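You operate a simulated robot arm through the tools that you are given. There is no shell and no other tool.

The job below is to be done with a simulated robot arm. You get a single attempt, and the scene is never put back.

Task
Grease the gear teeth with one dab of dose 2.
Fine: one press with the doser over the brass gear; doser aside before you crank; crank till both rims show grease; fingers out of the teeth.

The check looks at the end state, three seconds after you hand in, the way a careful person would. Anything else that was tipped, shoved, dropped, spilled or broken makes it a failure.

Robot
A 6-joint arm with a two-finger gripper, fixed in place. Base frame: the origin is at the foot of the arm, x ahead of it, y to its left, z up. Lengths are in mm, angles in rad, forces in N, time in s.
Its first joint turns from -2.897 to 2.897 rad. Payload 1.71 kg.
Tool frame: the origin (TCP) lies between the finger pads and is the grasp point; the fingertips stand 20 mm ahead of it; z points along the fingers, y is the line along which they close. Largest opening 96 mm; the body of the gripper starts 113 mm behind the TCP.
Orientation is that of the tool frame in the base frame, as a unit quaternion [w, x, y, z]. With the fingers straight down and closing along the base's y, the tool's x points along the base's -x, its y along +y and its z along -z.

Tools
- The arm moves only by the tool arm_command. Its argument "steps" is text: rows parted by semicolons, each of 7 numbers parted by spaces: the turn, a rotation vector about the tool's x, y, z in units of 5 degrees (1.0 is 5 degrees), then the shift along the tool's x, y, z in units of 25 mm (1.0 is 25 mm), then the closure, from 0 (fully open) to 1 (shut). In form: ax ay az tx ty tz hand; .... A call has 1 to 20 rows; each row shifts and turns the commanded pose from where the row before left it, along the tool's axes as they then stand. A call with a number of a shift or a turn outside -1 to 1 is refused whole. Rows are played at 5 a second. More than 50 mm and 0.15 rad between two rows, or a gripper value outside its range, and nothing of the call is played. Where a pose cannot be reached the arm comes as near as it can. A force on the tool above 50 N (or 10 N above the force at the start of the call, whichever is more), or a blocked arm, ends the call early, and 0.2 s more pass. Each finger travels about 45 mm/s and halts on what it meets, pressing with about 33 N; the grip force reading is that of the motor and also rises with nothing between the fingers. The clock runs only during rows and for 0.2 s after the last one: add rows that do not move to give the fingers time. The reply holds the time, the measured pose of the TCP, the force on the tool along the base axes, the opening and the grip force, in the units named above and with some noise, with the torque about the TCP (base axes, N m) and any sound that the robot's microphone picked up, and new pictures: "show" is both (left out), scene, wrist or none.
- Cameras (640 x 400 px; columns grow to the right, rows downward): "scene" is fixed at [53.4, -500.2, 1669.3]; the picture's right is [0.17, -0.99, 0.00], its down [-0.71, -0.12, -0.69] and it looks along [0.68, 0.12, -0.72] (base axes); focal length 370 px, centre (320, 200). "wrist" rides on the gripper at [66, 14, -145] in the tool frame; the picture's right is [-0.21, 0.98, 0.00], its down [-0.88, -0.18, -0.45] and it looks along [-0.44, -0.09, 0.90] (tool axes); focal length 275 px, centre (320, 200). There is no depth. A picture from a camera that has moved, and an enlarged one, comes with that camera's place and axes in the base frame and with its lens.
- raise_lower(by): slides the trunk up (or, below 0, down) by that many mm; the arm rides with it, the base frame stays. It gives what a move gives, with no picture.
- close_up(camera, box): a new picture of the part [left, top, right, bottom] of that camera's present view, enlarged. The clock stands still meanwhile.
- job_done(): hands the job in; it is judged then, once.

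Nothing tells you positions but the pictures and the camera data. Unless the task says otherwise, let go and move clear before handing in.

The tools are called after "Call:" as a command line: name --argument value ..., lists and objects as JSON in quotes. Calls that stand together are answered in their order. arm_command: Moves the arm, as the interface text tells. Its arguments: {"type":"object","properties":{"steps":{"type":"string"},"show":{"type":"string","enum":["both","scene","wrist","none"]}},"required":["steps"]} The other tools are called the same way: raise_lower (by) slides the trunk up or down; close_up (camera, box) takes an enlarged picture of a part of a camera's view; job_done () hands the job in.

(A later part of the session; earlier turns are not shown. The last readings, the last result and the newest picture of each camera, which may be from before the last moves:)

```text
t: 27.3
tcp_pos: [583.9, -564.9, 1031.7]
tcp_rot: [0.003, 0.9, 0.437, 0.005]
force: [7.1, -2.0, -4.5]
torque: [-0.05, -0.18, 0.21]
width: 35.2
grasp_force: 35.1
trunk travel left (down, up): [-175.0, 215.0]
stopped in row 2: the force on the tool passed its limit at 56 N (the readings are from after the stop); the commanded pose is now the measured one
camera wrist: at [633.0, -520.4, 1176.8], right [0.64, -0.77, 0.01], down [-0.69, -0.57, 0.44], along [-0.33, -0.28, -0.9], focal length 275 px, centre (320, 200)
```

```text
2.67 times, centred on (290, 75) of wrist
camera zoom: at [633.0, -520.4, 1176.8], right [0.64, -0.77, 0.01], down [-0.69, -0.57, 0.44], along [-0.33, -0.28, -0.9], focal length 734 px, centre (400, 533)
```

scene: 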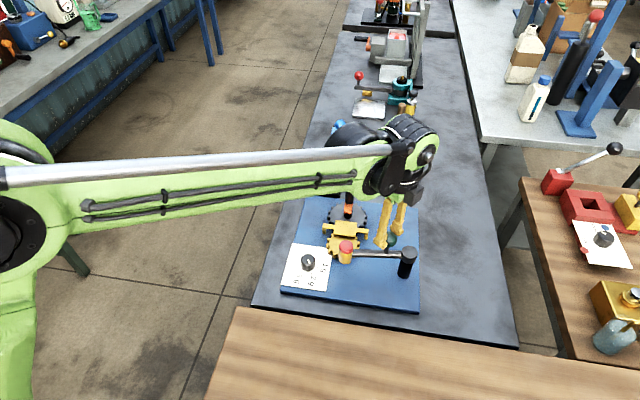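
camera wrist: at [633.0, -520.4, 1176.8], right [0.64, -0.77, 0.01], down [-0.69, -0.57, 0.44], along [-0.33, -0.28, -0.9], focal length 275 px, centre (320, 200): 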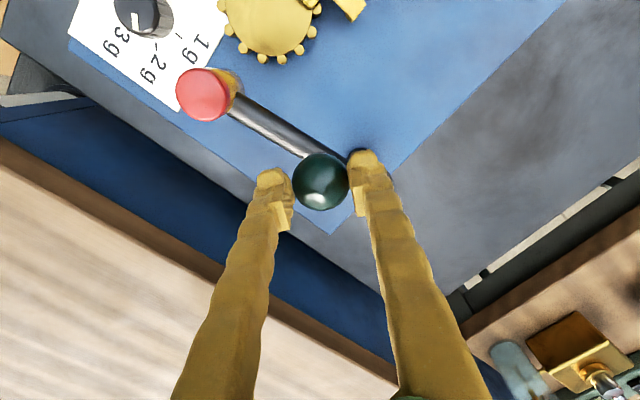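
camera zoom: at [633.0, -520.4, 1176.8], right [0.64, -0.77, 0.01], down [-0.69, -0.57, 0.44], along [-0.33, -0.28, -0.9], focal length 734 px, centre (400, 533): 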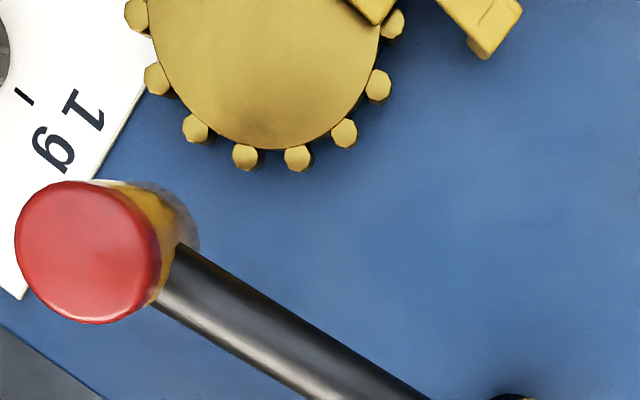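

The call stopped on force: the tool was turned about 128° and the wrist apparently hit its joint limit, dragging the arm back to roughly 95°. Nothing else looks disturbed. I'll let go of the ball, rise, unwind the gripper and regrip with room to turn.

Call:
arm_command --steps "0 0 0 0 0 0 0.3;0 0 0 0 0 0 0.3;0 0 0 0 0 0 0.3;0 0 0 0 0 -0.8 0.3;0 0 0 0 0 -0.8 0.3;0 0 0 0 0 -0.8 0.3;0 0 0 0 0 0 0.3" --show "both"

```text
t: 28.9
tcp_pos: [583.9, -562.8, 1091.5]
tcp_rot: [0.002, 0.9, 0.437, 0.004]
force: [0.1, 0.5, -0.2]
torque: [0.03, -0.01, -0.02]
width: 67.2
grasp_force: 0.2
trunk travel left (down, up): [-175.0, 215.0]
camera wrist: at [633.3, -520.3, 1236.8], right [0.64, -0.77, 0.01], down [-0.69, -0.58, 0.44], along [-0.33, -0.29, -0.9], focal length 275 px, centre (320, 200)
```

scene: 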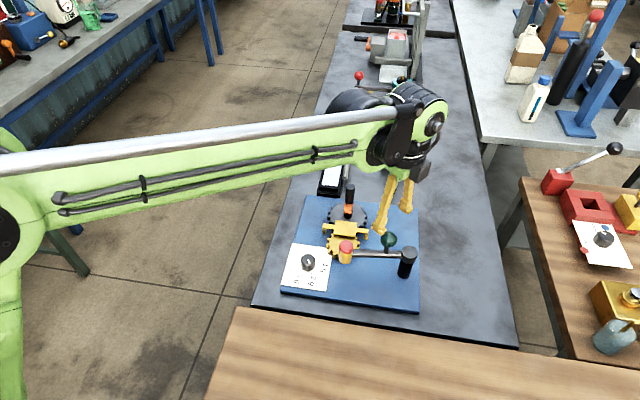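
wrist: 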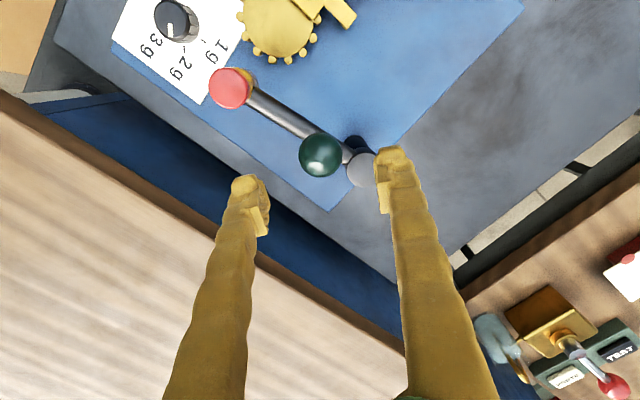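

Call:
arm_command --steps "0 0 -1 0 0 0 0.3;0 0 -1 0 0 0 0.3;0 0 -1 0 0 0 0.3;0 0 -1 0 0 0 0.3;0 0 -1 0 0 0 0.3;0 0 -1 0 0 0 0.3;0 0 -1 0 0 0 0.3;0 0 -1 0 0 0 0.3;0 0 -1 0 0 0 0.3;0 0 -1 0 0 0 0.3;0 0 -1 0 0 0 0.3;0 0 -1 0 0 0 0.3;0 0 -1 0 0 0 0.3;0 0 -1 0 0 0 0.3;0 0 -1 0 0 0 0.3;0 0 0 0 0 0 0.3;0 0 0 0 0 0 0.3" --show "both"

Call:
close_up --camera "scene" --box '[290, 180, 430, 310]'

```text
t: 32.5
tcp_pos: [584.3, -564.0, 1089.8]
tcp_rot: [0.004, 0.447, 0.894, 0.002]
force: [-0.4, -0.4, -0.2]
torque: [0.01, 0.01, 0.02]
width: 67.2
grasp_force: 0.1
trunk travel left (down, up): [-175.0, 215.0]
camera wrist: at [554.5, -501.8, 1235.2], right [0.91, 0.42, 0.01], down [0.37, -0.81, 0.45], along [0.2, -0.4, -0.89], focal length 275 px, centre (320, 200)
```

scene: 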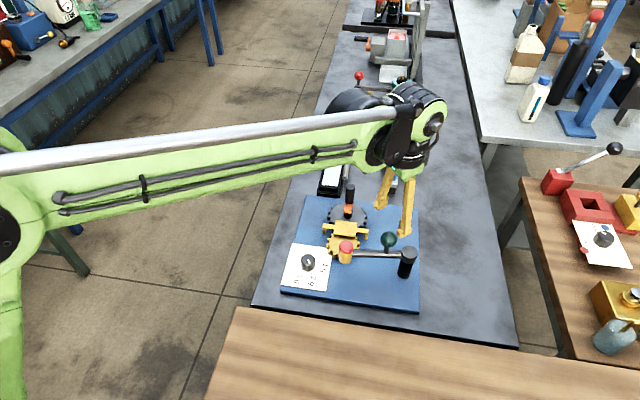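
wrist: 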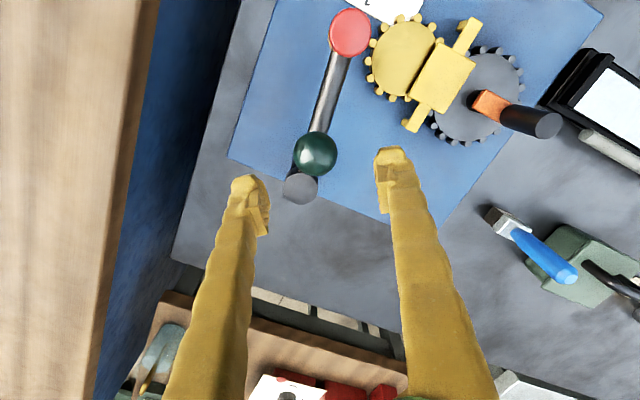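

```text
3.08 times, centred on (360, 245) of scene
camera zoom: at [53.4, -500.2, 1669.3], right [0.17, -0.99, 0.0], down [-0.71, -0.12, -0.69], along [0.68, 0.12, -0.72], focal length 1137 px, centre (197, 62)
```

zoom: 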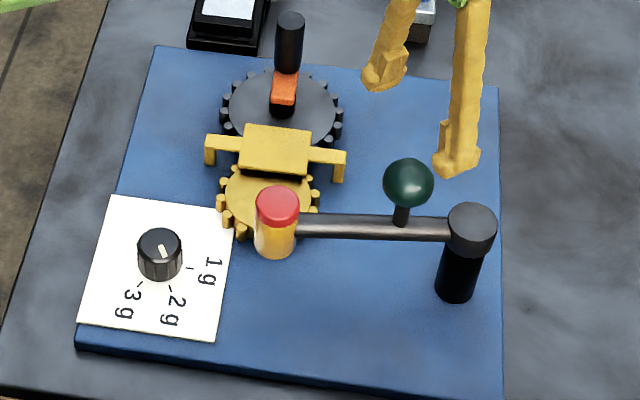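

The ball is at about (580,-564) and the arm at about 98°; it needs 26° more swing. I'm lowering onto the ball and gripping it in this unwound orientation.

Call:
arm_command --steps "0 0 0 0.11 -0.13 0.8 0.3;0 0 0 0 0 0.8 0.3;0 0 0 0 0 0.8 0.3;0 0 0 0 0 0.4 0.3;0 0 0 0 0 0 0.3;0 0 0 0 0 0 0.55;0 0 0 0 0 0 0.8;0 0 0 0 0 0 0.8;0 0 0 0 0 0 0.8" --show "wrist"

```text
t: 34.5
tcp_pos: [581.1, -563.7, 1018.5]
tcp_rot: [0.004, 0.448, 0.894, 0.001]
force: [-4.3, -0.7, -1.5]
torque: [-0.02, 0.0, -0.1]
width: 36.3
grasp_force: 35.0
trunk travel left (down, up): [-175.0, 215.0]
camera wrist: at [550.2, -501.6, 1165.0], right [0.91, 0.42, 0.01], down [0.37, -0.81, 0.45], along [0.2, -0.4, -0.89], focal length 275 px, centre (320, 200)
```

wrist: 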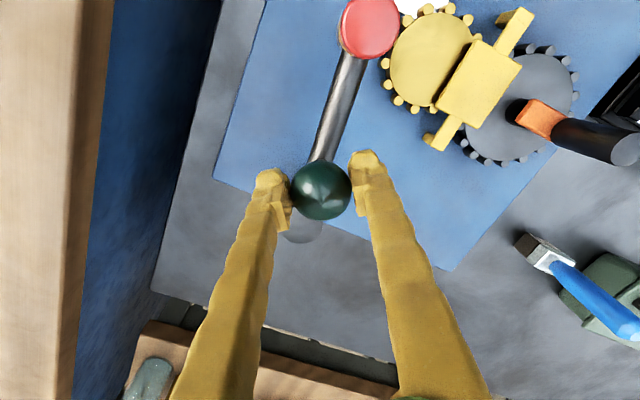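

Gripped again with low force. I'm swinging three 5° steps.

Call:
arm_command --steps "0 0 1 -0.09 0.167 0 0.8;0 0 1 -0.09 0.167 0 0.8;0 0 1 -0.09 0.167 0 0.8;0 0 0 0 0 0 0.8" --show "wrist"

```text
t: 35.5
tcp_pos: [595.2, -562.2, 1019.2]
tcp_rot: [0.004, 0.561, 0.828, 0.003]
force: [-12.4, 2.1, -14.2]
torque: [0.19, 0.2, -0.14]
width: 36.4
grasp_force: 35.1
trunk travel left (down, up): [-175.0, 215.0]
camera wrist: at [581.2, -496.2, 1165.2], right [0.99, 0.17, 0.01], down [0.15, -0.88, 0.44], along [0.08, -0.44, -0.9], focal length 275 px, centre (320, 200)
```

wrist: 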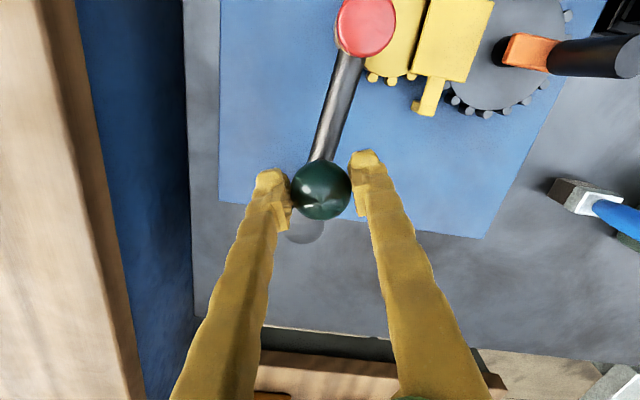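

Call:
arm_command --steps "0 0 1 -0.09 0.167 0.02 0.8;0 0 0 0 0 0 0.8" --show "none"

Call:
arm_command --steps "0 0 1 -0.09 0.167 0 0.8;0 0 0 0 0 0 0.8" --show "both"

Call:
close_up --camera "scene" --box '[290, 180, 430, 310]'

Call:
close_up --camera "wrist" --box '[270, 0, 510, 150]'

```text
t: 36.1
tcp_pos: [583.4, -561.8, 1027.5]
tcp_rot: [0.008, 0.597, 0.802, 0.006]
force: [7.6, -0.1, -12.4]
torque: [0.06, -0.18, 0.17]
width: 36.4
grasp_force: 35.0
trunk travel left (down, up): [-175.0, 215.0]
stopped in row 2: the force on the tool passed its limit at 52 N (the readings are from after the stop); the commanded pose is now the measured one
```

```text
t: 36.7
tcp_pos: [588.2, -561.6, 1028.3]
tcp_rot: [0.007, 0.631, 0.776, 0.006]
force: [-9.2, 12.9, -0.9]
torque: [0.33, 0.34, -0.34]
width: 35.4
grasp_force: 34.9
trunk travel left (down, up): [-175.0, 215.0]
camera wrist: at [584.8, -494.4, 1174.5], right [1.0, 0.0, 0.02], down [-0.01, -0.9, 0.44], along [0.02, -0.44, -0.9], focal length 275 px, centre (320, 200)
```

scene: 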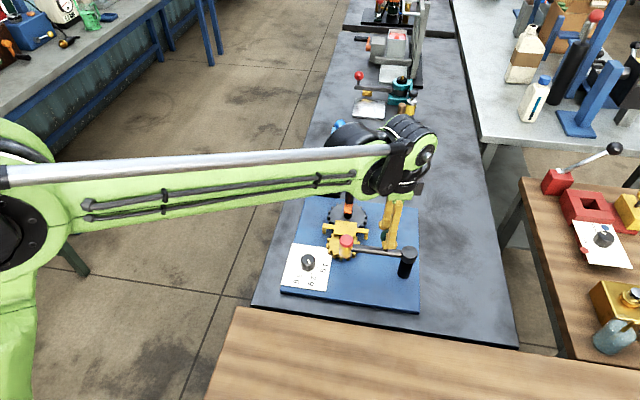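
wrist: 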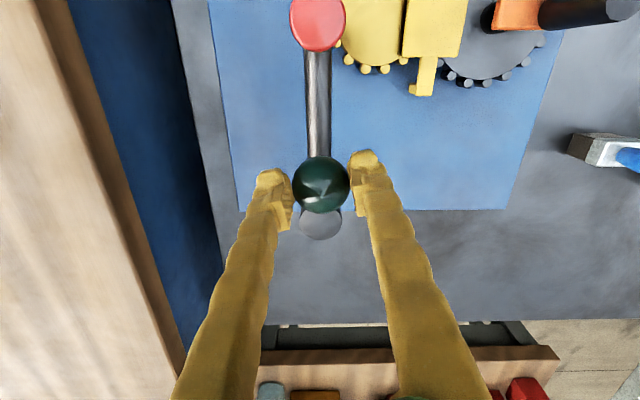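

```text
3.08 times, centred on (360, 245) of scene
camera zoom: at [53.4, -500.2, 1669.3], right [0.17, -0.99, 0.0], down [-0.71, -0.12, -0.69], along [0.68, 0.12, -0.72], focal length 1137 px, centre (197, 62)
```

zoom: 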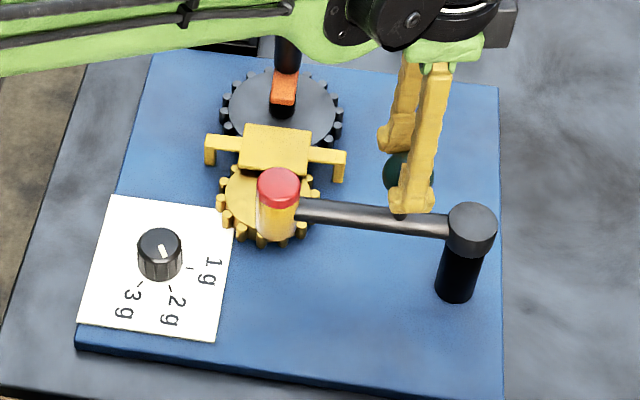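

```text
2.67 times, centred on (390, 75) of wrist
camera zoom: at [584.8, -494.4, 1174.5], right [1.0, 0.0, 0.02], down [-0.01, -0.9, 0.44], along [0.02, -0.44, -0.9], focal length 734 px, centre (133, 533)
```

zoom: 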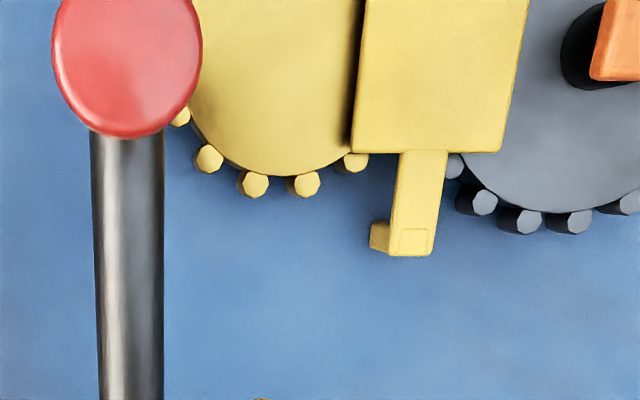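

The arm was stopped at about 80° both times, so the swing has an end stop there, with the doser over the brass gear about 29 mm from its centre. After a force stop the pose also jumps back about 12 mm and up 8 mm. I'll regrip lower on the ball with the tilt corrected, then go gently to the stop.

Call:
arm_command --steps "0 0 0 0 0 0 0.45;0 0 0 0 0 0 0.45;0.1 0.02 0 0 0 0.16 0.45;0.1 0.02 0 0 0 0.16 0.45;0 0 0 0 0 0 0.45;0 0 0 0 0 0 0.8;0 0 0 0 0 0 0.8;0 0 0 0 0 0 0.8" --show "wrist"

```text
t: 38.5
tcp_pos: [589.2, -561.3, 1021.1]
tcp_rot: [0.0, 0.632, 0.775, 0.001]
force: [-0.5, 1.0, -2.3]
torque: [-0.04, 0.02, -0.1]
width: 36.4
grasp_force: 34.6
trunk travel left (down, up): [-175.0, 215.0]
camera wrist: at [588.4, -495.3, 1165.6], right [1.0, 0.0, 0.0], down [0.0, -0.9, 0.44], along [0.0, -0.44, -0.9], focal length 275 px, centre (320, 200)
```

wrist: 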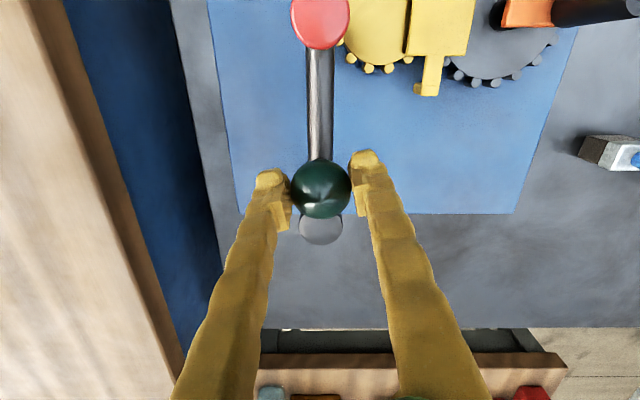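

Call:
arm_command --steps "0 0 1 -0.038 0.186 0 0.8;0 0 0.4 -0.015 0.074 0 0.8;0 0 0 0 0 0 0.8" --show "none"

```text
t: 39.3
tcp_pos: [594.6, -562.5, 1020.8]
tcp_rot: [0.001, 0.677, 0.736, 0.001]
force: [-3.3, -1.9, -0.8]
torque: [-0.1, 0.05, -0.02]
width: 36.3
grasp_force: 34.9
trunk travel left (down, up): [-175.0, 215.0]
```

Call:
arm_command --steps "0 0 0.4 -0.015 0.074 0 0.8;0 0 0 0 0 0 0.8" --show "none"

Call:
arm_command --steps "0 0 0.3 -0.011 0.055 0 0.8;0 0 0 0 0 0 0.8" --show "scene"

Call:
close_up --camera "scene" --box '[290, 180, 430, 310]'

```text
t: 39.9
tcp_pos: [595.8, -562.5, 1019.9]
tcp_rot: [0.0, 0.691, 0.723, 0.001]
force: [-20.4, 6.9, -11.3]
torque: [0.18, 0.3, -0.14]
width: 36.0
grasp_force: 35.6
trunk travel left (down, up): [-175.0, 215.0]
```

```text
t: 40.5
tcp_pos: [595.8, -564.6, 1019.5]
tcp_rot: [0.0, 0.701, 0.713, 0.001]
force: [-39.8, 16.7, -25.2]
torque: [0.32, 0.29, -0.26]
width: 36.2
grasp_force: 35.3
trunk travel left (down, up): [-175.0, 215.0]
```

scene: 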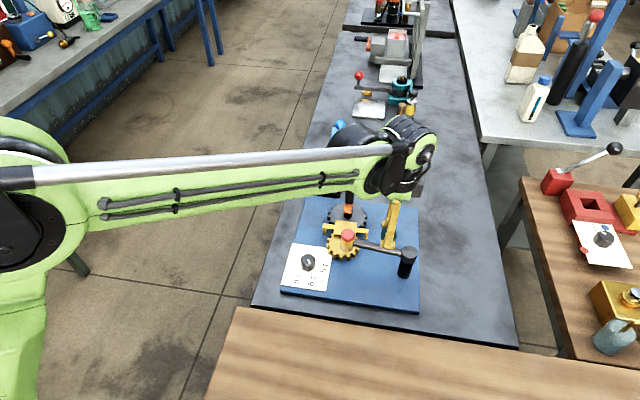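

```text
3.08 times, centred on (360, 245) of scene
camera zoom: at [53.4, -500.2, 1669.3], right [0.17, -0.99, 0.0], down [-0.71, -0.12, -0.69], along [0.68, 0.12, -0.72], focal length 1137 px, centre (197, 62)
```

zoom: 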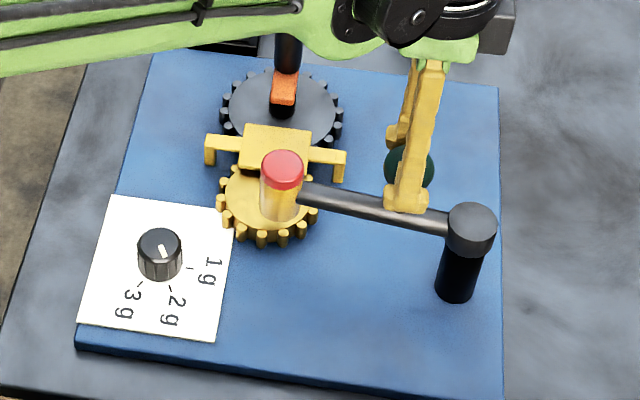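

The arm now sits hard against its end stop, with the doser over the rim of the brass gear. I'll relax the push, open the fingers and rise, then check that the doser stays put.

Call:
arm_command --steps "0 0 0 0.02 -0.08 0.02 0.8;0 0 0 0 0 0 0.8" --show "none"

Call:
arm_command --steps "0 0 0 0 0 0 0.5;0 0 0 0 0 0 0.3;0 0 0 0 0 0 0.3;0 0 0 0 0 -0.8 0.3;0 0 0 0 0 -0.9 0.3;0 0 0 0 0 -0.9 0.3;0 0 0 0 0 -0.5 0.3;0 0 0 0 0 0 0.3;0 0 0 0 0 0 0.3" --show "both"

Call:
close_up --camera "scene" --box '[290, 180, 430, 310]'

Call:
close_up --camera "wrist" --box '[230, 0, 470, 200]'

```text
t: 41.1
tcp_pos: [595.8, -563.5, 1020.2]
tcp_rot: [0.002, 0.699, 0.715, 0.003]
force: [-26.5, 2.6, -11.9]
torque: [-0.02, 0.28, -0.07]
width: 36.4
grasp_force: 34.9
trunk travel left (down, up): [-175.0, 215.0]
```

```text
t: 43.1
tcp_pos: [596.1, -562.7, 1097.7]
tcp_rot: [-0.001, 0.7, 0.714, 0.001]
force: [-0.7, 0.2, 0.0]
torque: [-0.01, -0.01, -0.01]
width: 66.8
grasp_force: 0.0
trunk travel left (down, up): [-175.0, 215.0]
camera wrist: at [608.2, -496.9, 1243.0], right [0.98, -0.18, 0.0], down [-0.17, -0.88, 0.44], along [-0.08, -0.44, -0.9], focal length 275 px, centre (320, 200)
```

scene: 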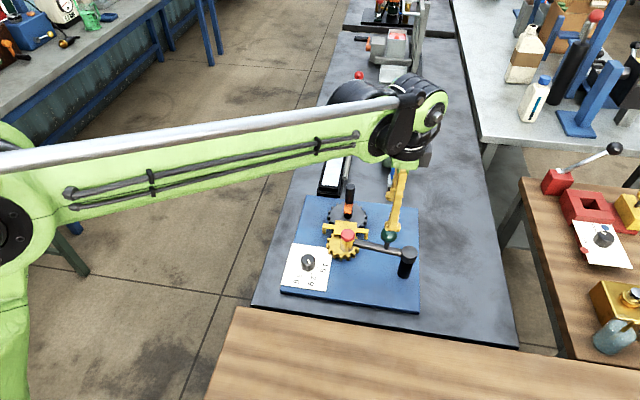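
wrist: 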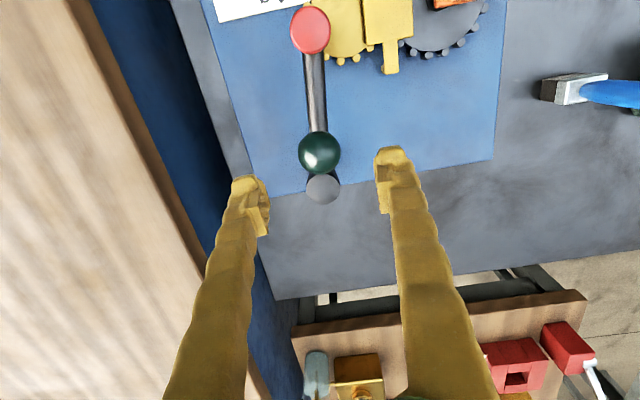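

```text
3.08 times, centred on (360, 245) of scene
camera zoom: at [53.4, -500.2, 1669.3], right [0.17, -0.99, 0.0], down [-0.71, -0.12, -0.69], along [0.68, 0.12, -0.72], focal length 1137 px, centre (197, 62)
```

zoom: 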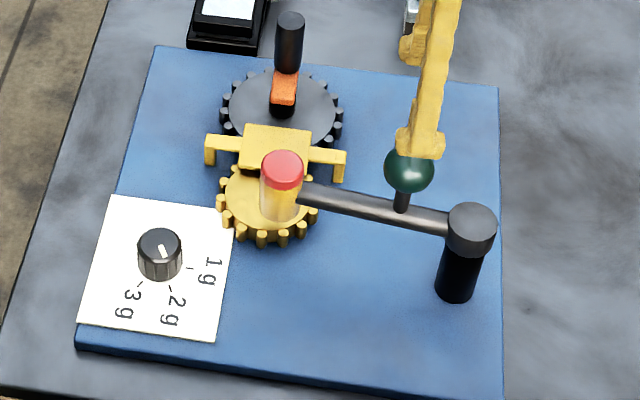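

```text
2.00 times, centred on (350, 100) of wrist
camera zoom: at [608.2, -496.9, 1243.0], right [0.98, -0.18, 0.0], down [-0.17, -0.88, 0.44], along [-0.08, -0.44, -0.9], focal length 551 px, centre (260, 400)
```

zoom: 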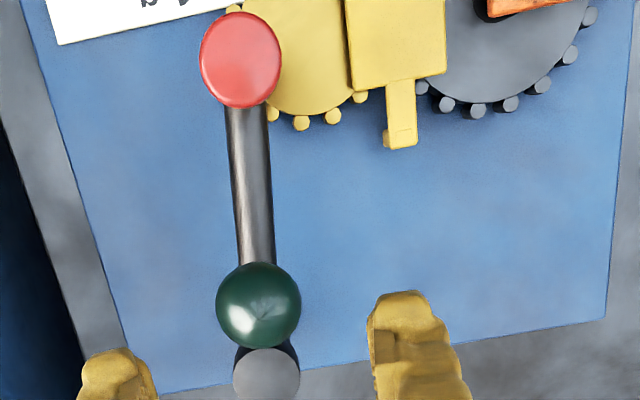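

The doser stays at the stop, its cap at about (605,-472) with its top near z 985, over the gear rim. I'm closing the fingers and moving above the cap to press it.

Call:
arm_command --steps "0 0 0 0.9 0.11 0 1;0 0 0 0.9 0.11 0 1;0 0 0 0.9 0.11 0 1;0 0 0 0.92 0.11 0 1;0 0 0 0 0 0.7 1;0 0 0 0 0 0.7 1;0 0 0 0 0 0 1;0 0 0 0 0 0 1" --show "both"

Call:
close_up --camera "scene" --box '[290, 150, 430, 300]'

Call:
close_up --camera "wrist" --box '[210, 60, 430, 230]'

```text
t: 44.9
tcp_pos: [605.0, -473.1, 1061.8]
tcp_rot: [0.002, 0.7, 0.714, 0.001]
force: [-0.2, 0.5, -0.4]
torque: [0.04, 0.03, 0.02]
width: 0.0
grasp_force: 30.1
trunk travel left (down, up): [-175.0, 215.0]
camera wrist: at [617.0, -405.9, 1208.0], right [0.98, -0.18, 0.0], down [-0.17, -0.88, 0.44], along [-0.08, -0.44, -0.9], focal length 275 px, centre (320, 200)
```

scene: 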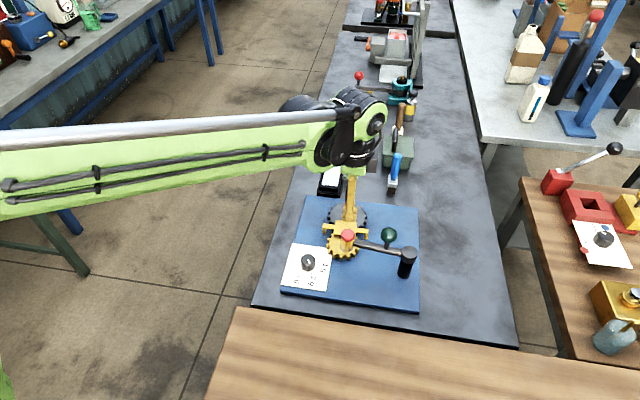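
wrist: 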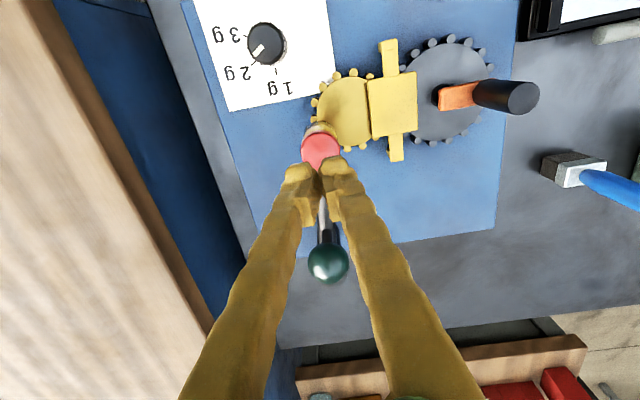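

```text
2.67 times, centred on (360, 225) of scene
camera zoom: at [53.4, -500.2, 1669.3], right [0.17, -0.99, 0.0], down [-0.71, -0.12, -0.69], along [0.68, 0.12, -0.72], focal length 985 px, centre (213, 133)
```

zoom: 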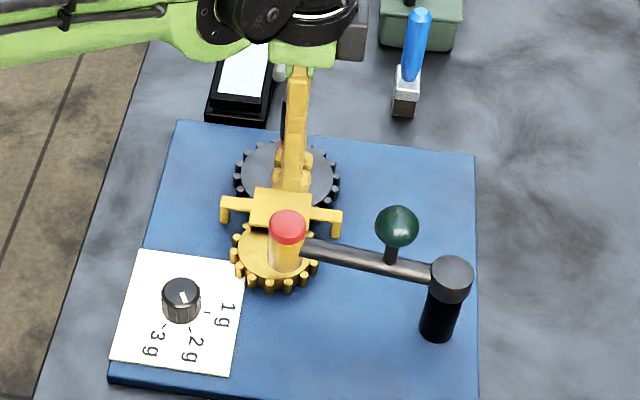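

```text
2.35 times, centred on (320, 145) of wrist
camera zoom: at [617.0, -405.9, 1208.0], right [0.98, -0.18, 0.0], down [-0.17, -0.88, 0.44], along [-0.08, -0.44, -0.9], focal length 648 px, centre (320, 329)
```

zoom: 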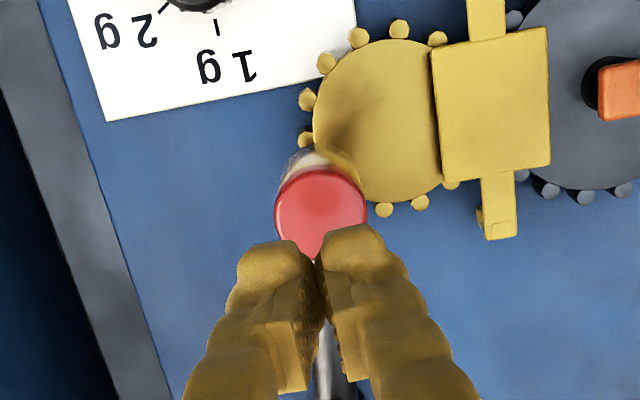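

The fingertips are centred over the cap, with the nozzle above the gear's rim. I'm lowering to just above the cap first.

Call:
arm_command --steps "0 0 0 0.06 0 0.6 1;0 0 0 0 0 0.6 1;0 0 0 0 0 0.6 1;0 0 0 0 0 0 1;0 0 0 0 0 0 1" --show "both"

Call:
close_up --camera "scene" --box '[300, 170, 400, 280]'

Call:
close_up --camera "wrist" --box '[210, 60, 430, 230]'

```text
t: 46.1
tcp_pos: [606.2, -471.0, 1016.3]
tcp_rot: [0.0, 0.7, 0.714, 0.002]
force: [-0.2, 0.4, -0.2]
torque: [-0.03, 0.0, 0.03]
width: 0.2
grasp_force: 29.2
trunk travel left (down, up): [-175.0, 215.0]
camera wrist: at [617.4, -405.1, 1162.1], right [0.98, -0.19, 0.0], down [-0.17, -0.88, 0.44], along [-0.08, -0.44, -0.9], focal length 275 px, centre (320, 200)
```

scene: 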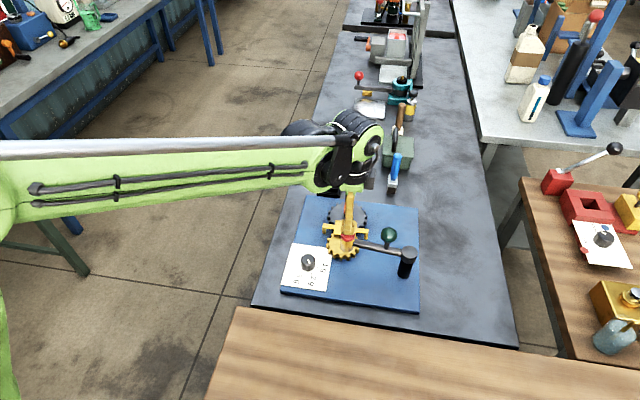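
wrist: 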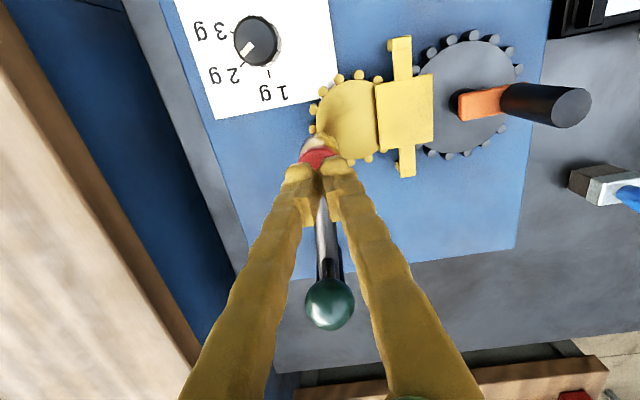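

```text
3.64 times, centred on (350, 225) of scene
camera zoom: at [53.4, -500.2, 1669.3], right [0.17, -0.99, 0.0], down [-0.71, -0.12, -0.69], along [0.68, 0.12, -0.72], focal length 1344 px, centre (211, 109)
```

zoom: 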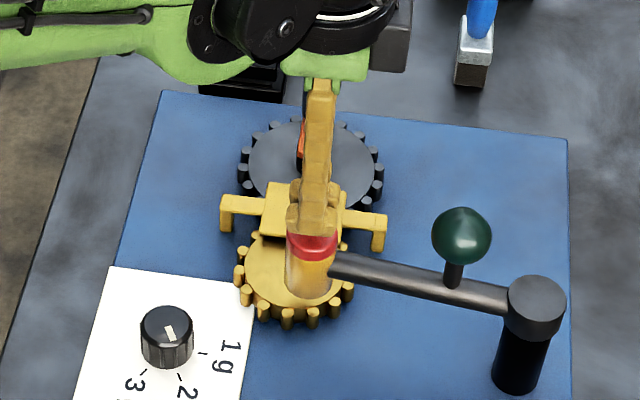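

```text
2.35 times, centred on (320, 145) of wrist
camera zoom: at [617.4, -405.1, 1162.1], right [0.98, -0.19, 0.0], down [-0.17, -0.88, 0.44], along [-0.08, -0.44, -0.9], focal length 648 px, centre (320, 329)
```

zoom: 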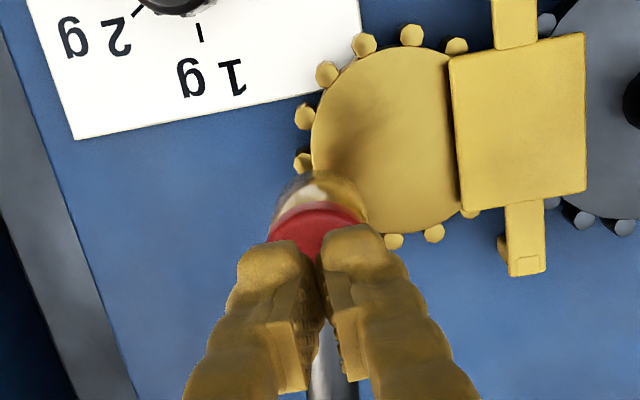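

Call:
arm_command --steps "0 0 0 0 0 0.14 1;0 0 0 0 0 0.14 1;0 0 0 0 0 0 1" --show "none"

```text
t: 46.9
tcp_pos: [605.6, -471.5, 1009.0]
tcp_rot: [0.002, 0.699, 0.715, 0.001]
force: [-0.5, 0.3, 0.1]
torque: [-0.02, 0.03, 0.0]
width: 0.1
grasp_force: 30.0
trunk travel left (down, up): [-175.0, 215.0]
```

Call:
arm_command --steps "0 0 0 0 0 0.12 1;0 0 0 0 0 0.12 1;0 0 0 0 0 0 1" --show "none"

```text
t: 47.7
tcp_pos: [607.7, -470.7, 1003.6]
tcp_rot: [0.0, 0.7, 0.714, 0.0]
force: [-0.5, 0.0, -0.5]
torque: [-0.01, 0.02, -0.02]
width: 0.0
grasp_force: 29.5
trunk travel left (down, up): [-175.0, 215.0]
```

No contact yet at tip height 984. I'm continuing in 2–3 mm steps and watching the force.

Call:
arm_command --steps "0 0 0 0 0 0.1 1;0 0 0 0 0 0.1 1;0 0 0 0 0 0 1" --show "none"

```text
t: 48.5
tcp_pos: [605.9, -469.9, 999.7]
tcp_rot: [0.001, 0.7, 0.714, 0.0]
force: [0.2, -0.8, 2.9]
torque: [-0.02, 0.04, -0.02]
width: 6.1
grasp_force: 29.5
trunk travel left (down, up): [-175.0, 215.0]
heard: click
```

I heard a click at light force, which should be the dose. I'll look before moving.

Call:
close_up --camera "scene" --box '[300, 170, 400, 280]'

Call:
close_up --camera "wrist" --box '[210, 60, 430, 230]'

```text
3.64 times, centred on (350, 225) of scene
camera zoom: at [53.4, -500.2, 1669.3], right [0.17, -0.99, 0.0], down [-0.71, -0.12, -0.69], along [0.68, 0.12, -0.72], focal length 1344 px, centre (211, 109)
```

zoom: 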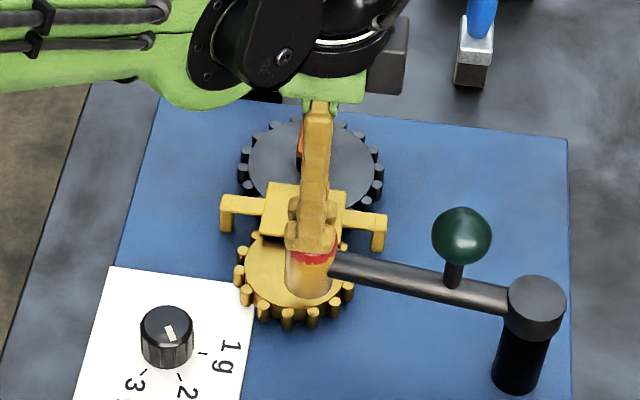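

```text
2.35 times, centred on (320, 145) of wrist
camera zoom: at [617.3, -404.7, 1144.7], right [0.98, -0.19, 0.0], down [-0.17, -0.88, 0.44], along [-0.08, -0.44, -0.9], focal length 648 px, centre (320, 329)
```

zoom: 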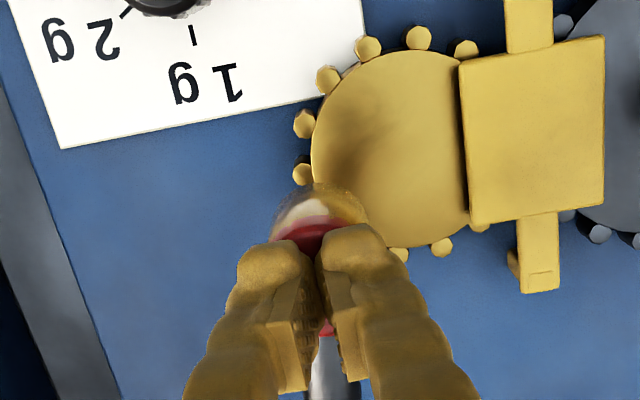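

Call:
arm_command --steps "0 0 0 0 0 0.06 1;0 0 0 0 0 0 1" --show "none"

```text
t: 49.1
tcp_pos: [607.0, -470.5, 996.9]
tcp_rot: [0.001, 0.699, 0.715, 0.001]
force: [-0.3, -0.8, 5.4]
torque: [-0.02, 0.02, 0.02]
width: 5.9
grasp_force: 29.2
trunk travel left (down, up): [-175.0, 215.0]
```

The button is springy and has not bottomed out. I'll keep this same press going a little deeper to be sure the stroke is complete.

Call:
arm_command --steps "0 0 0 0 0 0.08 1;0 0 0 0 0 0 1" --show "none"

Call:
arm_command --steps "0 0 0 0 0 0.08 1;0 0 0 0 0 0 1" --show "none"

```text
t: 49.7
tcp_pos: [605.9, -471.4, 995.9]
tcp_rot: [0.0, 0.7, 0.714, 0.001]
force: [0.0, -2.5, 12.0]
torque: [-0.02, -0.01, 0.07]
width: 6.1
grasp_force: 29.6
trunk travel left (down, up): [-175.0, 215.0]
```

```text
t: 50.3
tcp_pos: [605.8, -469.8, 993.8]
tcp_rot: [0.001, 0.7, 0.714, 0.0]
force: [2.9, -3.3, 19.5]
torque: [-0.06, -0.02, 0.19]
width: 6.0
grasp_force: 29.1
trunk travel left (down, up): [-175.0, 215.0]
```

No second click, and the force is rising toward the bottom of the stroke, so the press is complete. I'm lifting straight off.

Call:
arm_command --steps "0 0 0 0 0 -0.5 1;0 0 0 0 0 -0.8 1;0 0 0 0 0 -1 1;0 0 0 0 0 -1 1;0 0 0 0 0 0 1" --show "both"

Call:
close_up --camera "scene" --box '[300, 170, 400, 280]'

Call:
close_up --camera "wrist" --box '[210, 30, 430, 200]'

```text
t: 51.5
tcp_pos: [605.8, -470.8, 1076.0]
tcp_rot: [0.001, 0.7, 0.715, 0.001]
force: [-0.2, -0.2, 0.2]
torque: [-0.02, 0.01, -0.01]
width: 0.1
grasp_force: 29.0
trunk travel left (down, up): [-175.0, 215.0]
camera wrist: at [617.3, -404.7, 1221.8], right [0.98, -0.19, 0.0], down [-0.17, -0.88, 0.44], along [-0.08, -0.44, -0.9], focal length 275 px, centre (320, 200)
```

scene: 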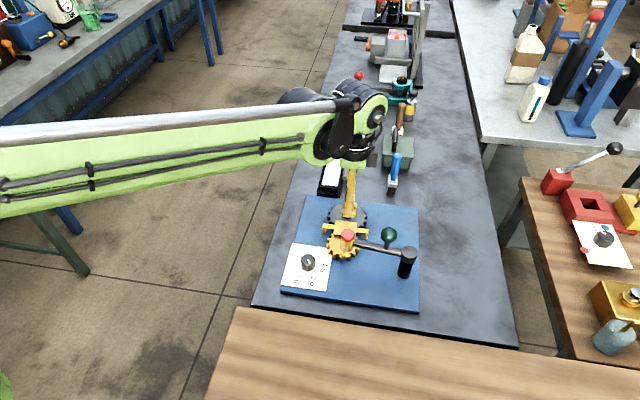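
wrist: 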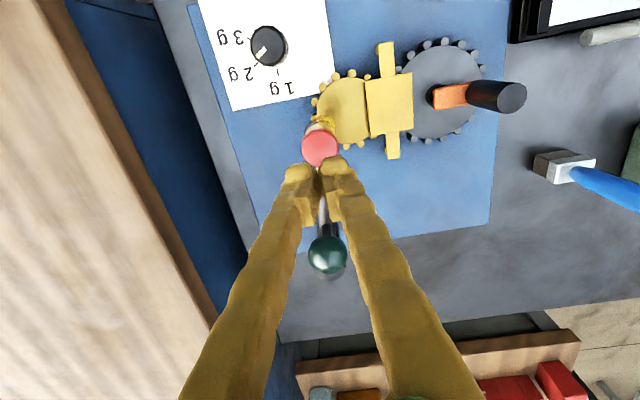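

```text
3.64 times, centred on (350, 225) of scene
camera zoom: at [53.4, -500.2, 1669.3], right [0.17, -0.99, 0.0], down [-0.71, -0.12, -0.69], along [0.68, 0.12, -0.72], focal length 1344 px, centre (211, 109)
```

zoom: 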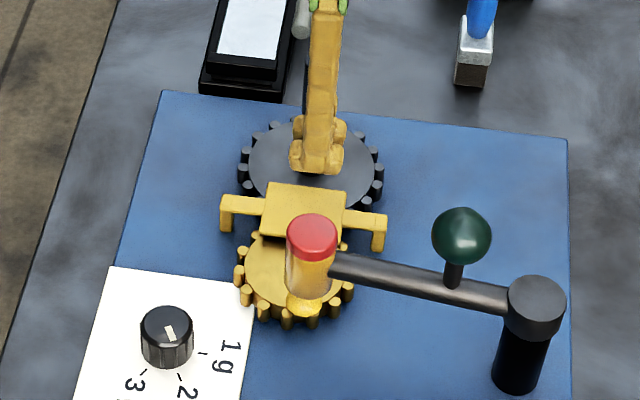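

```text
2.35 times, centred on (320, 115) of wrist
camera zoom: at [617.3, -404.7, 1221.8], right [0.98, -0.19, 0.0], down [-0.17, -0.88, 0.44], along [-0.08, -0.44, -0.9], focal length 648 px, centre (320, 400)
```

zoom: 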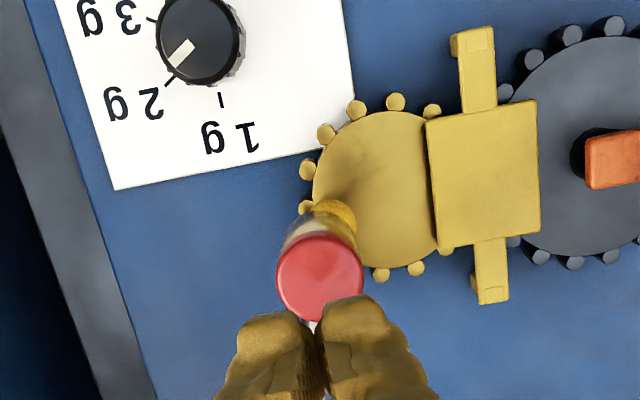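

The amber dab is visible on the gear rim under the nozzle, and the dial still reads 2 g. Next I swing the doser aside, so I'm going back above the ball with the fingers open.

Call:
arm_command --steps "0 0 0 0 0 -0.5 1;0 0 0 -0.92 -0.118 -0.1 0.6;0 0 0 -0.92 -0.118 0 0.3;0 0 0 -0.92 -0.118 0 0.3;0 0 0 -0.92 -0.118 0 0.3;0 0 0 0 0 0 0.3;0 0 0 0 0 0 0.3" --show "wrist"

Call:
close_up --camera "wrist" --box '[230, 0, 470, 200]'

```text
t: 53.1
tcp_pos: [595.8, -564.2, 1089.3]
tcp_rot: [0.0, 0.7, 0.714, 0.0]
force: [0.0, -0.4, 0.1]
torque: [-0.03, -0.01, -0.02]
width: 67.0
grasp_force: 0.1
trunk travel left (down, up): [-175.0, 215.0]
camera wrist: at [607.6, -497.8, 1236.2], right [0.98, -0.18, 0.0], down [-0.17, -0.88, 0.44], along [-0.08, -0.44, -0.9], focal length 275 px, centre (320, 200)
```

wrist: 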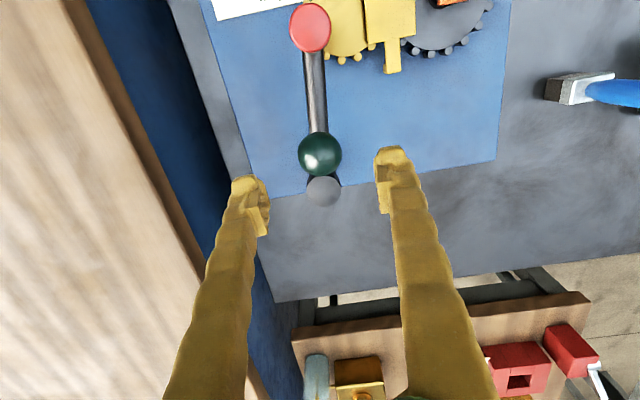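

```text
2.00 times, centred on (350, 100) of wrist
camera zoom: at [607.6, -497.8, 1236.2], right [0.98, -0.18, 0.0], down [-0.17, -0.88, 0.44], along [-0.08, -0.44, -0.9], focal length 551 px, centre (260, 400)
```

zoom: 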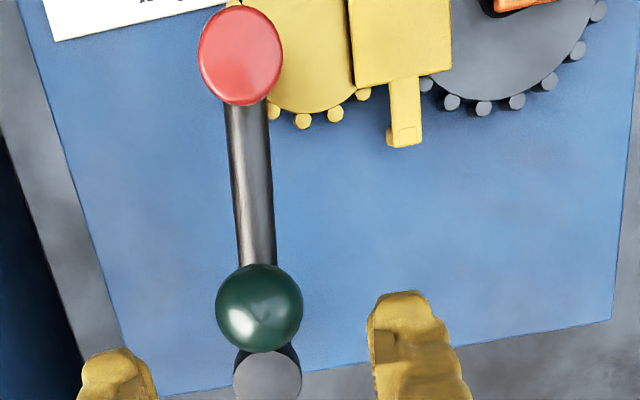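

Call:
arm_command --steps "0 0 0 0.02 0 0.8 0.3;0 0 0 0 0 0.8 0.3;0 0 0 0 0 0.8 0.3;0 0 0 0 0 0.35 0.3;0 0 0 0 0 0 0.3;0 0 0 0 0 0 0.55;0 0 0 0 0 0 0.8;0 0 0 0 0 0 0.8;0 0 0 0 0 0 0.8" --show "wrist"

```text
t: 55.1
tcp_pos: [596.1, -563.0, 1021.1]
tcp_rot: [0.0, 0.7, 0.714, 0.001]
force: [-5.9, 2.8, -3.8]
torque: [0.07, 0.08, -0.05]
width: 36.4
grasp_force: 34.3
trunk travel left (down, up): [-175.0, 215.0]
camera wrist: at [607.2, -496.3, 1167.2], right [0.98, -0.19, 0.0], down [-0.17, -0.88, 0.44], along [-0.08, -0.44, -0.9], focal length 275 px, centre (320, 200)
```

wrist: 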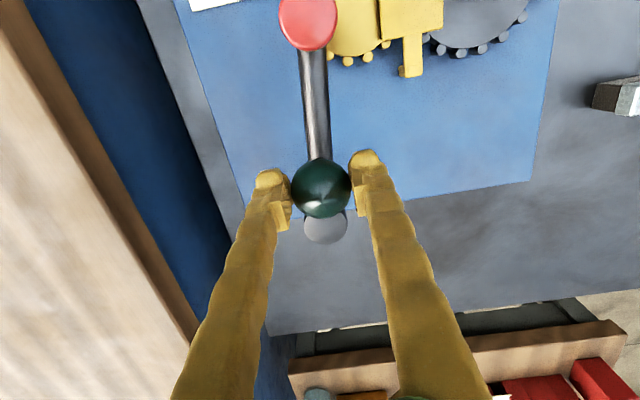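

Gripped with low force. I'm swinging the doser arm back counter-clockwise along its circle.

Call:
arm_command --steps "0 0 -1 0.027 -0.188 0 0.8;0 0 -1 0.027 -0.188 0 0.8;0 0 -1 0.027 -0.188 0 0.8;0 0 0 0 0 0 0.8" --show "none"

Call:
arm_command --steps "0 0 -1 0.027 -0.188 0 0.8;0 0 -1 0.027 -0.188 0 0.8;0 0 0 0 0 0 0.8" --show "wrist"

```text
t: 56.1
tcp_pos: [582.6, -561.9, 1021.4]
tcp_rot: [0.001, 0.599, 0.8, 0.002]
force: [5.5, -4.3, -2.3]
torque: [-0.12, -0.1, 0.28]
width: 36.5
grasp_force: 35.0
trunk travel left (down, up): [-175.0, 215.0]
```

```text
t: 56.9
tcp_pos: [572.6, -565.1, 1020.6]
tcp_rot: [0.001, 0.529, 0.849, 0.001]
force: [1.1, -7.5, -3.3]
torque: [-0.13, 0.01, -0.04]
width: 36.7
grasp_force: 35.2
trunk travel left (down, up): [-175.0, 215.0]
camera wrist: at [555.0, -499.4, 1167.1], right [0.97, 0.25, 0.0], down [0.22, -0.87, 0.44], along [0.11, -0.43, -0.9], focal length 275 px, centre (320, 200)
```

wrist: 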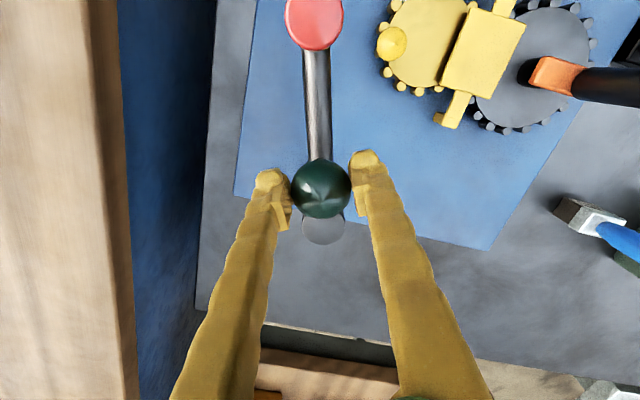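

The yellow dab is now clearly visible on the brass gear's rim. I'm continuing the swing back to about the starting angle.

Call:
arm_command --steps "0 0 -1 0.01 -0.188 0 0.8;0 0 -1 0.027 -0.188 0 0.8;0 0 -1 0.027 -0.188 0 0.8;0 0 0 0 0 0 0.8" --show "both"

Call:
close_up --camera "scene" --box '[280, 180, 430, 310]'

```text
t: 57.9
tcp_pos: [560.6, -569.8, 1021.1]
tcp_rot: [0.0, 0.412, 0.911, 0.001]
force: [-6.6, -0.2, -11.6]
torque: [0.09, 0.16, 0.06]
width: 36.4
grasp_force: 34.9
trunk travel left (down, up): [-175.0, 215.0]
camera wrist: at [526.0, -511.2, 1167.1], right [0.87, 0.49, 0.0], down [0.44, -0.78, 0.44], along [0.22, -0.39, -0.9], focal length 275 px, centre (320, 200)
```

scene: 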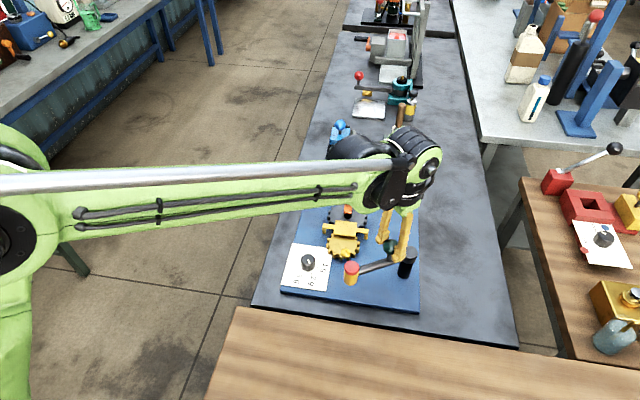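
wrist: 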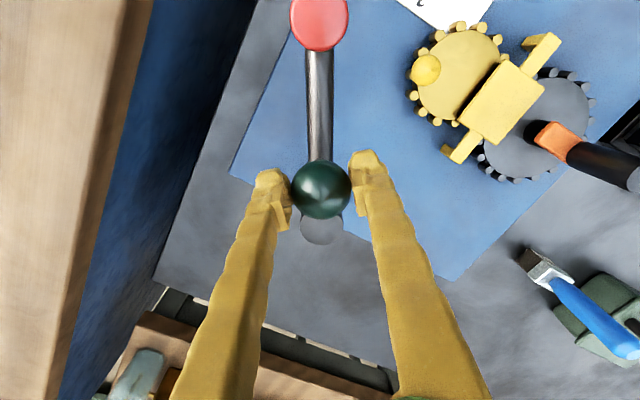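

```text
3.08 times, centred on (355, 245) of scene
camera zoom: at [53.4, -500.2, 1669.3], right [0.17, -0.99, 0.0], down [-0.71, -0.12, -0.69], along [0.68, 0.12, -0.72], focal length 1137 px, centre (212, 62)
```

zoom: 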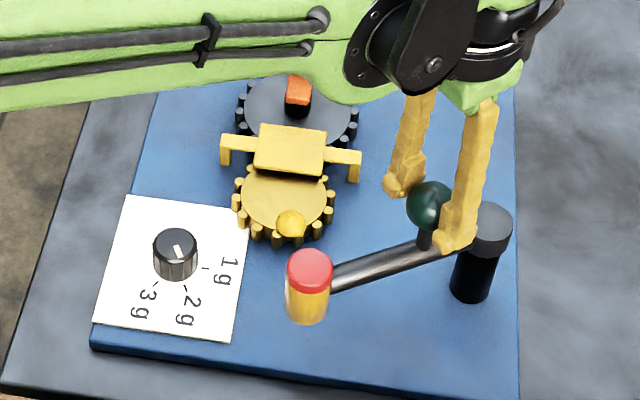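

The doser is back aside near its starting place and the dab sits on the brass gear's teeth. I'm releasing the ball, rising, and moving for a clear view of the dark gear and crank handle.

Call:
arm_command --steps "0 0 0 0 0 0 0.5;0 0 0 0 0 0 0.3;0 0 0 0 0 0 0.3;0 0 0 0 0 -0.9 0.3;0 0 0 0 0 -0.9 0.3;0 0 0 0 0 -0.9 0.3;0 0 -1 0 0 -0.9 0.3;0 0 -1 0 0 -0.9 0.3;0 0 -1 0 0 -0.5 0.3;0 0 -1 0 0 0 0.3;0 0 -1 0 0 0 0.3;0 0 -1 0 0 0 0.3;0 0 -1 0 0 0 0.3;0 0 -1 0 0 0 0.3;0 0 -1 0 0 0 0.3;0 0 0 0 0 0 0.3;0 0 0 0 0 0 0.3" --show "both"

```text
t: 61.5
tcp_pos: [559.7, -568.8, 1146.4]
tcp_rot: [0.0, 0.033, 0.999, 0.001]
force: [-0.1, -1.3, -0.3]
torque: [0.04, 0.01, -0.01]
width: 67.3
grasp_force: 0.1
trunk travel left (down, up): [-175.0, 215.0]
camera wrist: at [493.9, -551.4, 1292.6], right [0.27, 0.96, 0.0], down [0.86, -0.24, 0.45], along [0.43, -0.12, -0.9], focal length 275 px, centre (320, 200)
```

scene: 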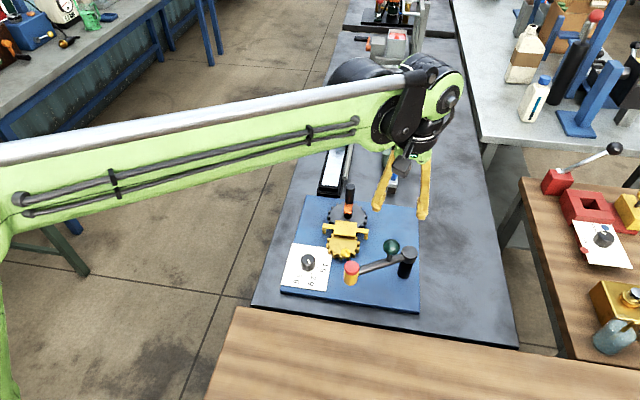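
wrist: 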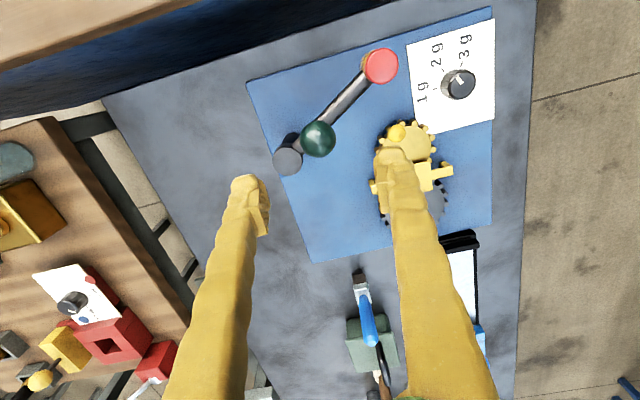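

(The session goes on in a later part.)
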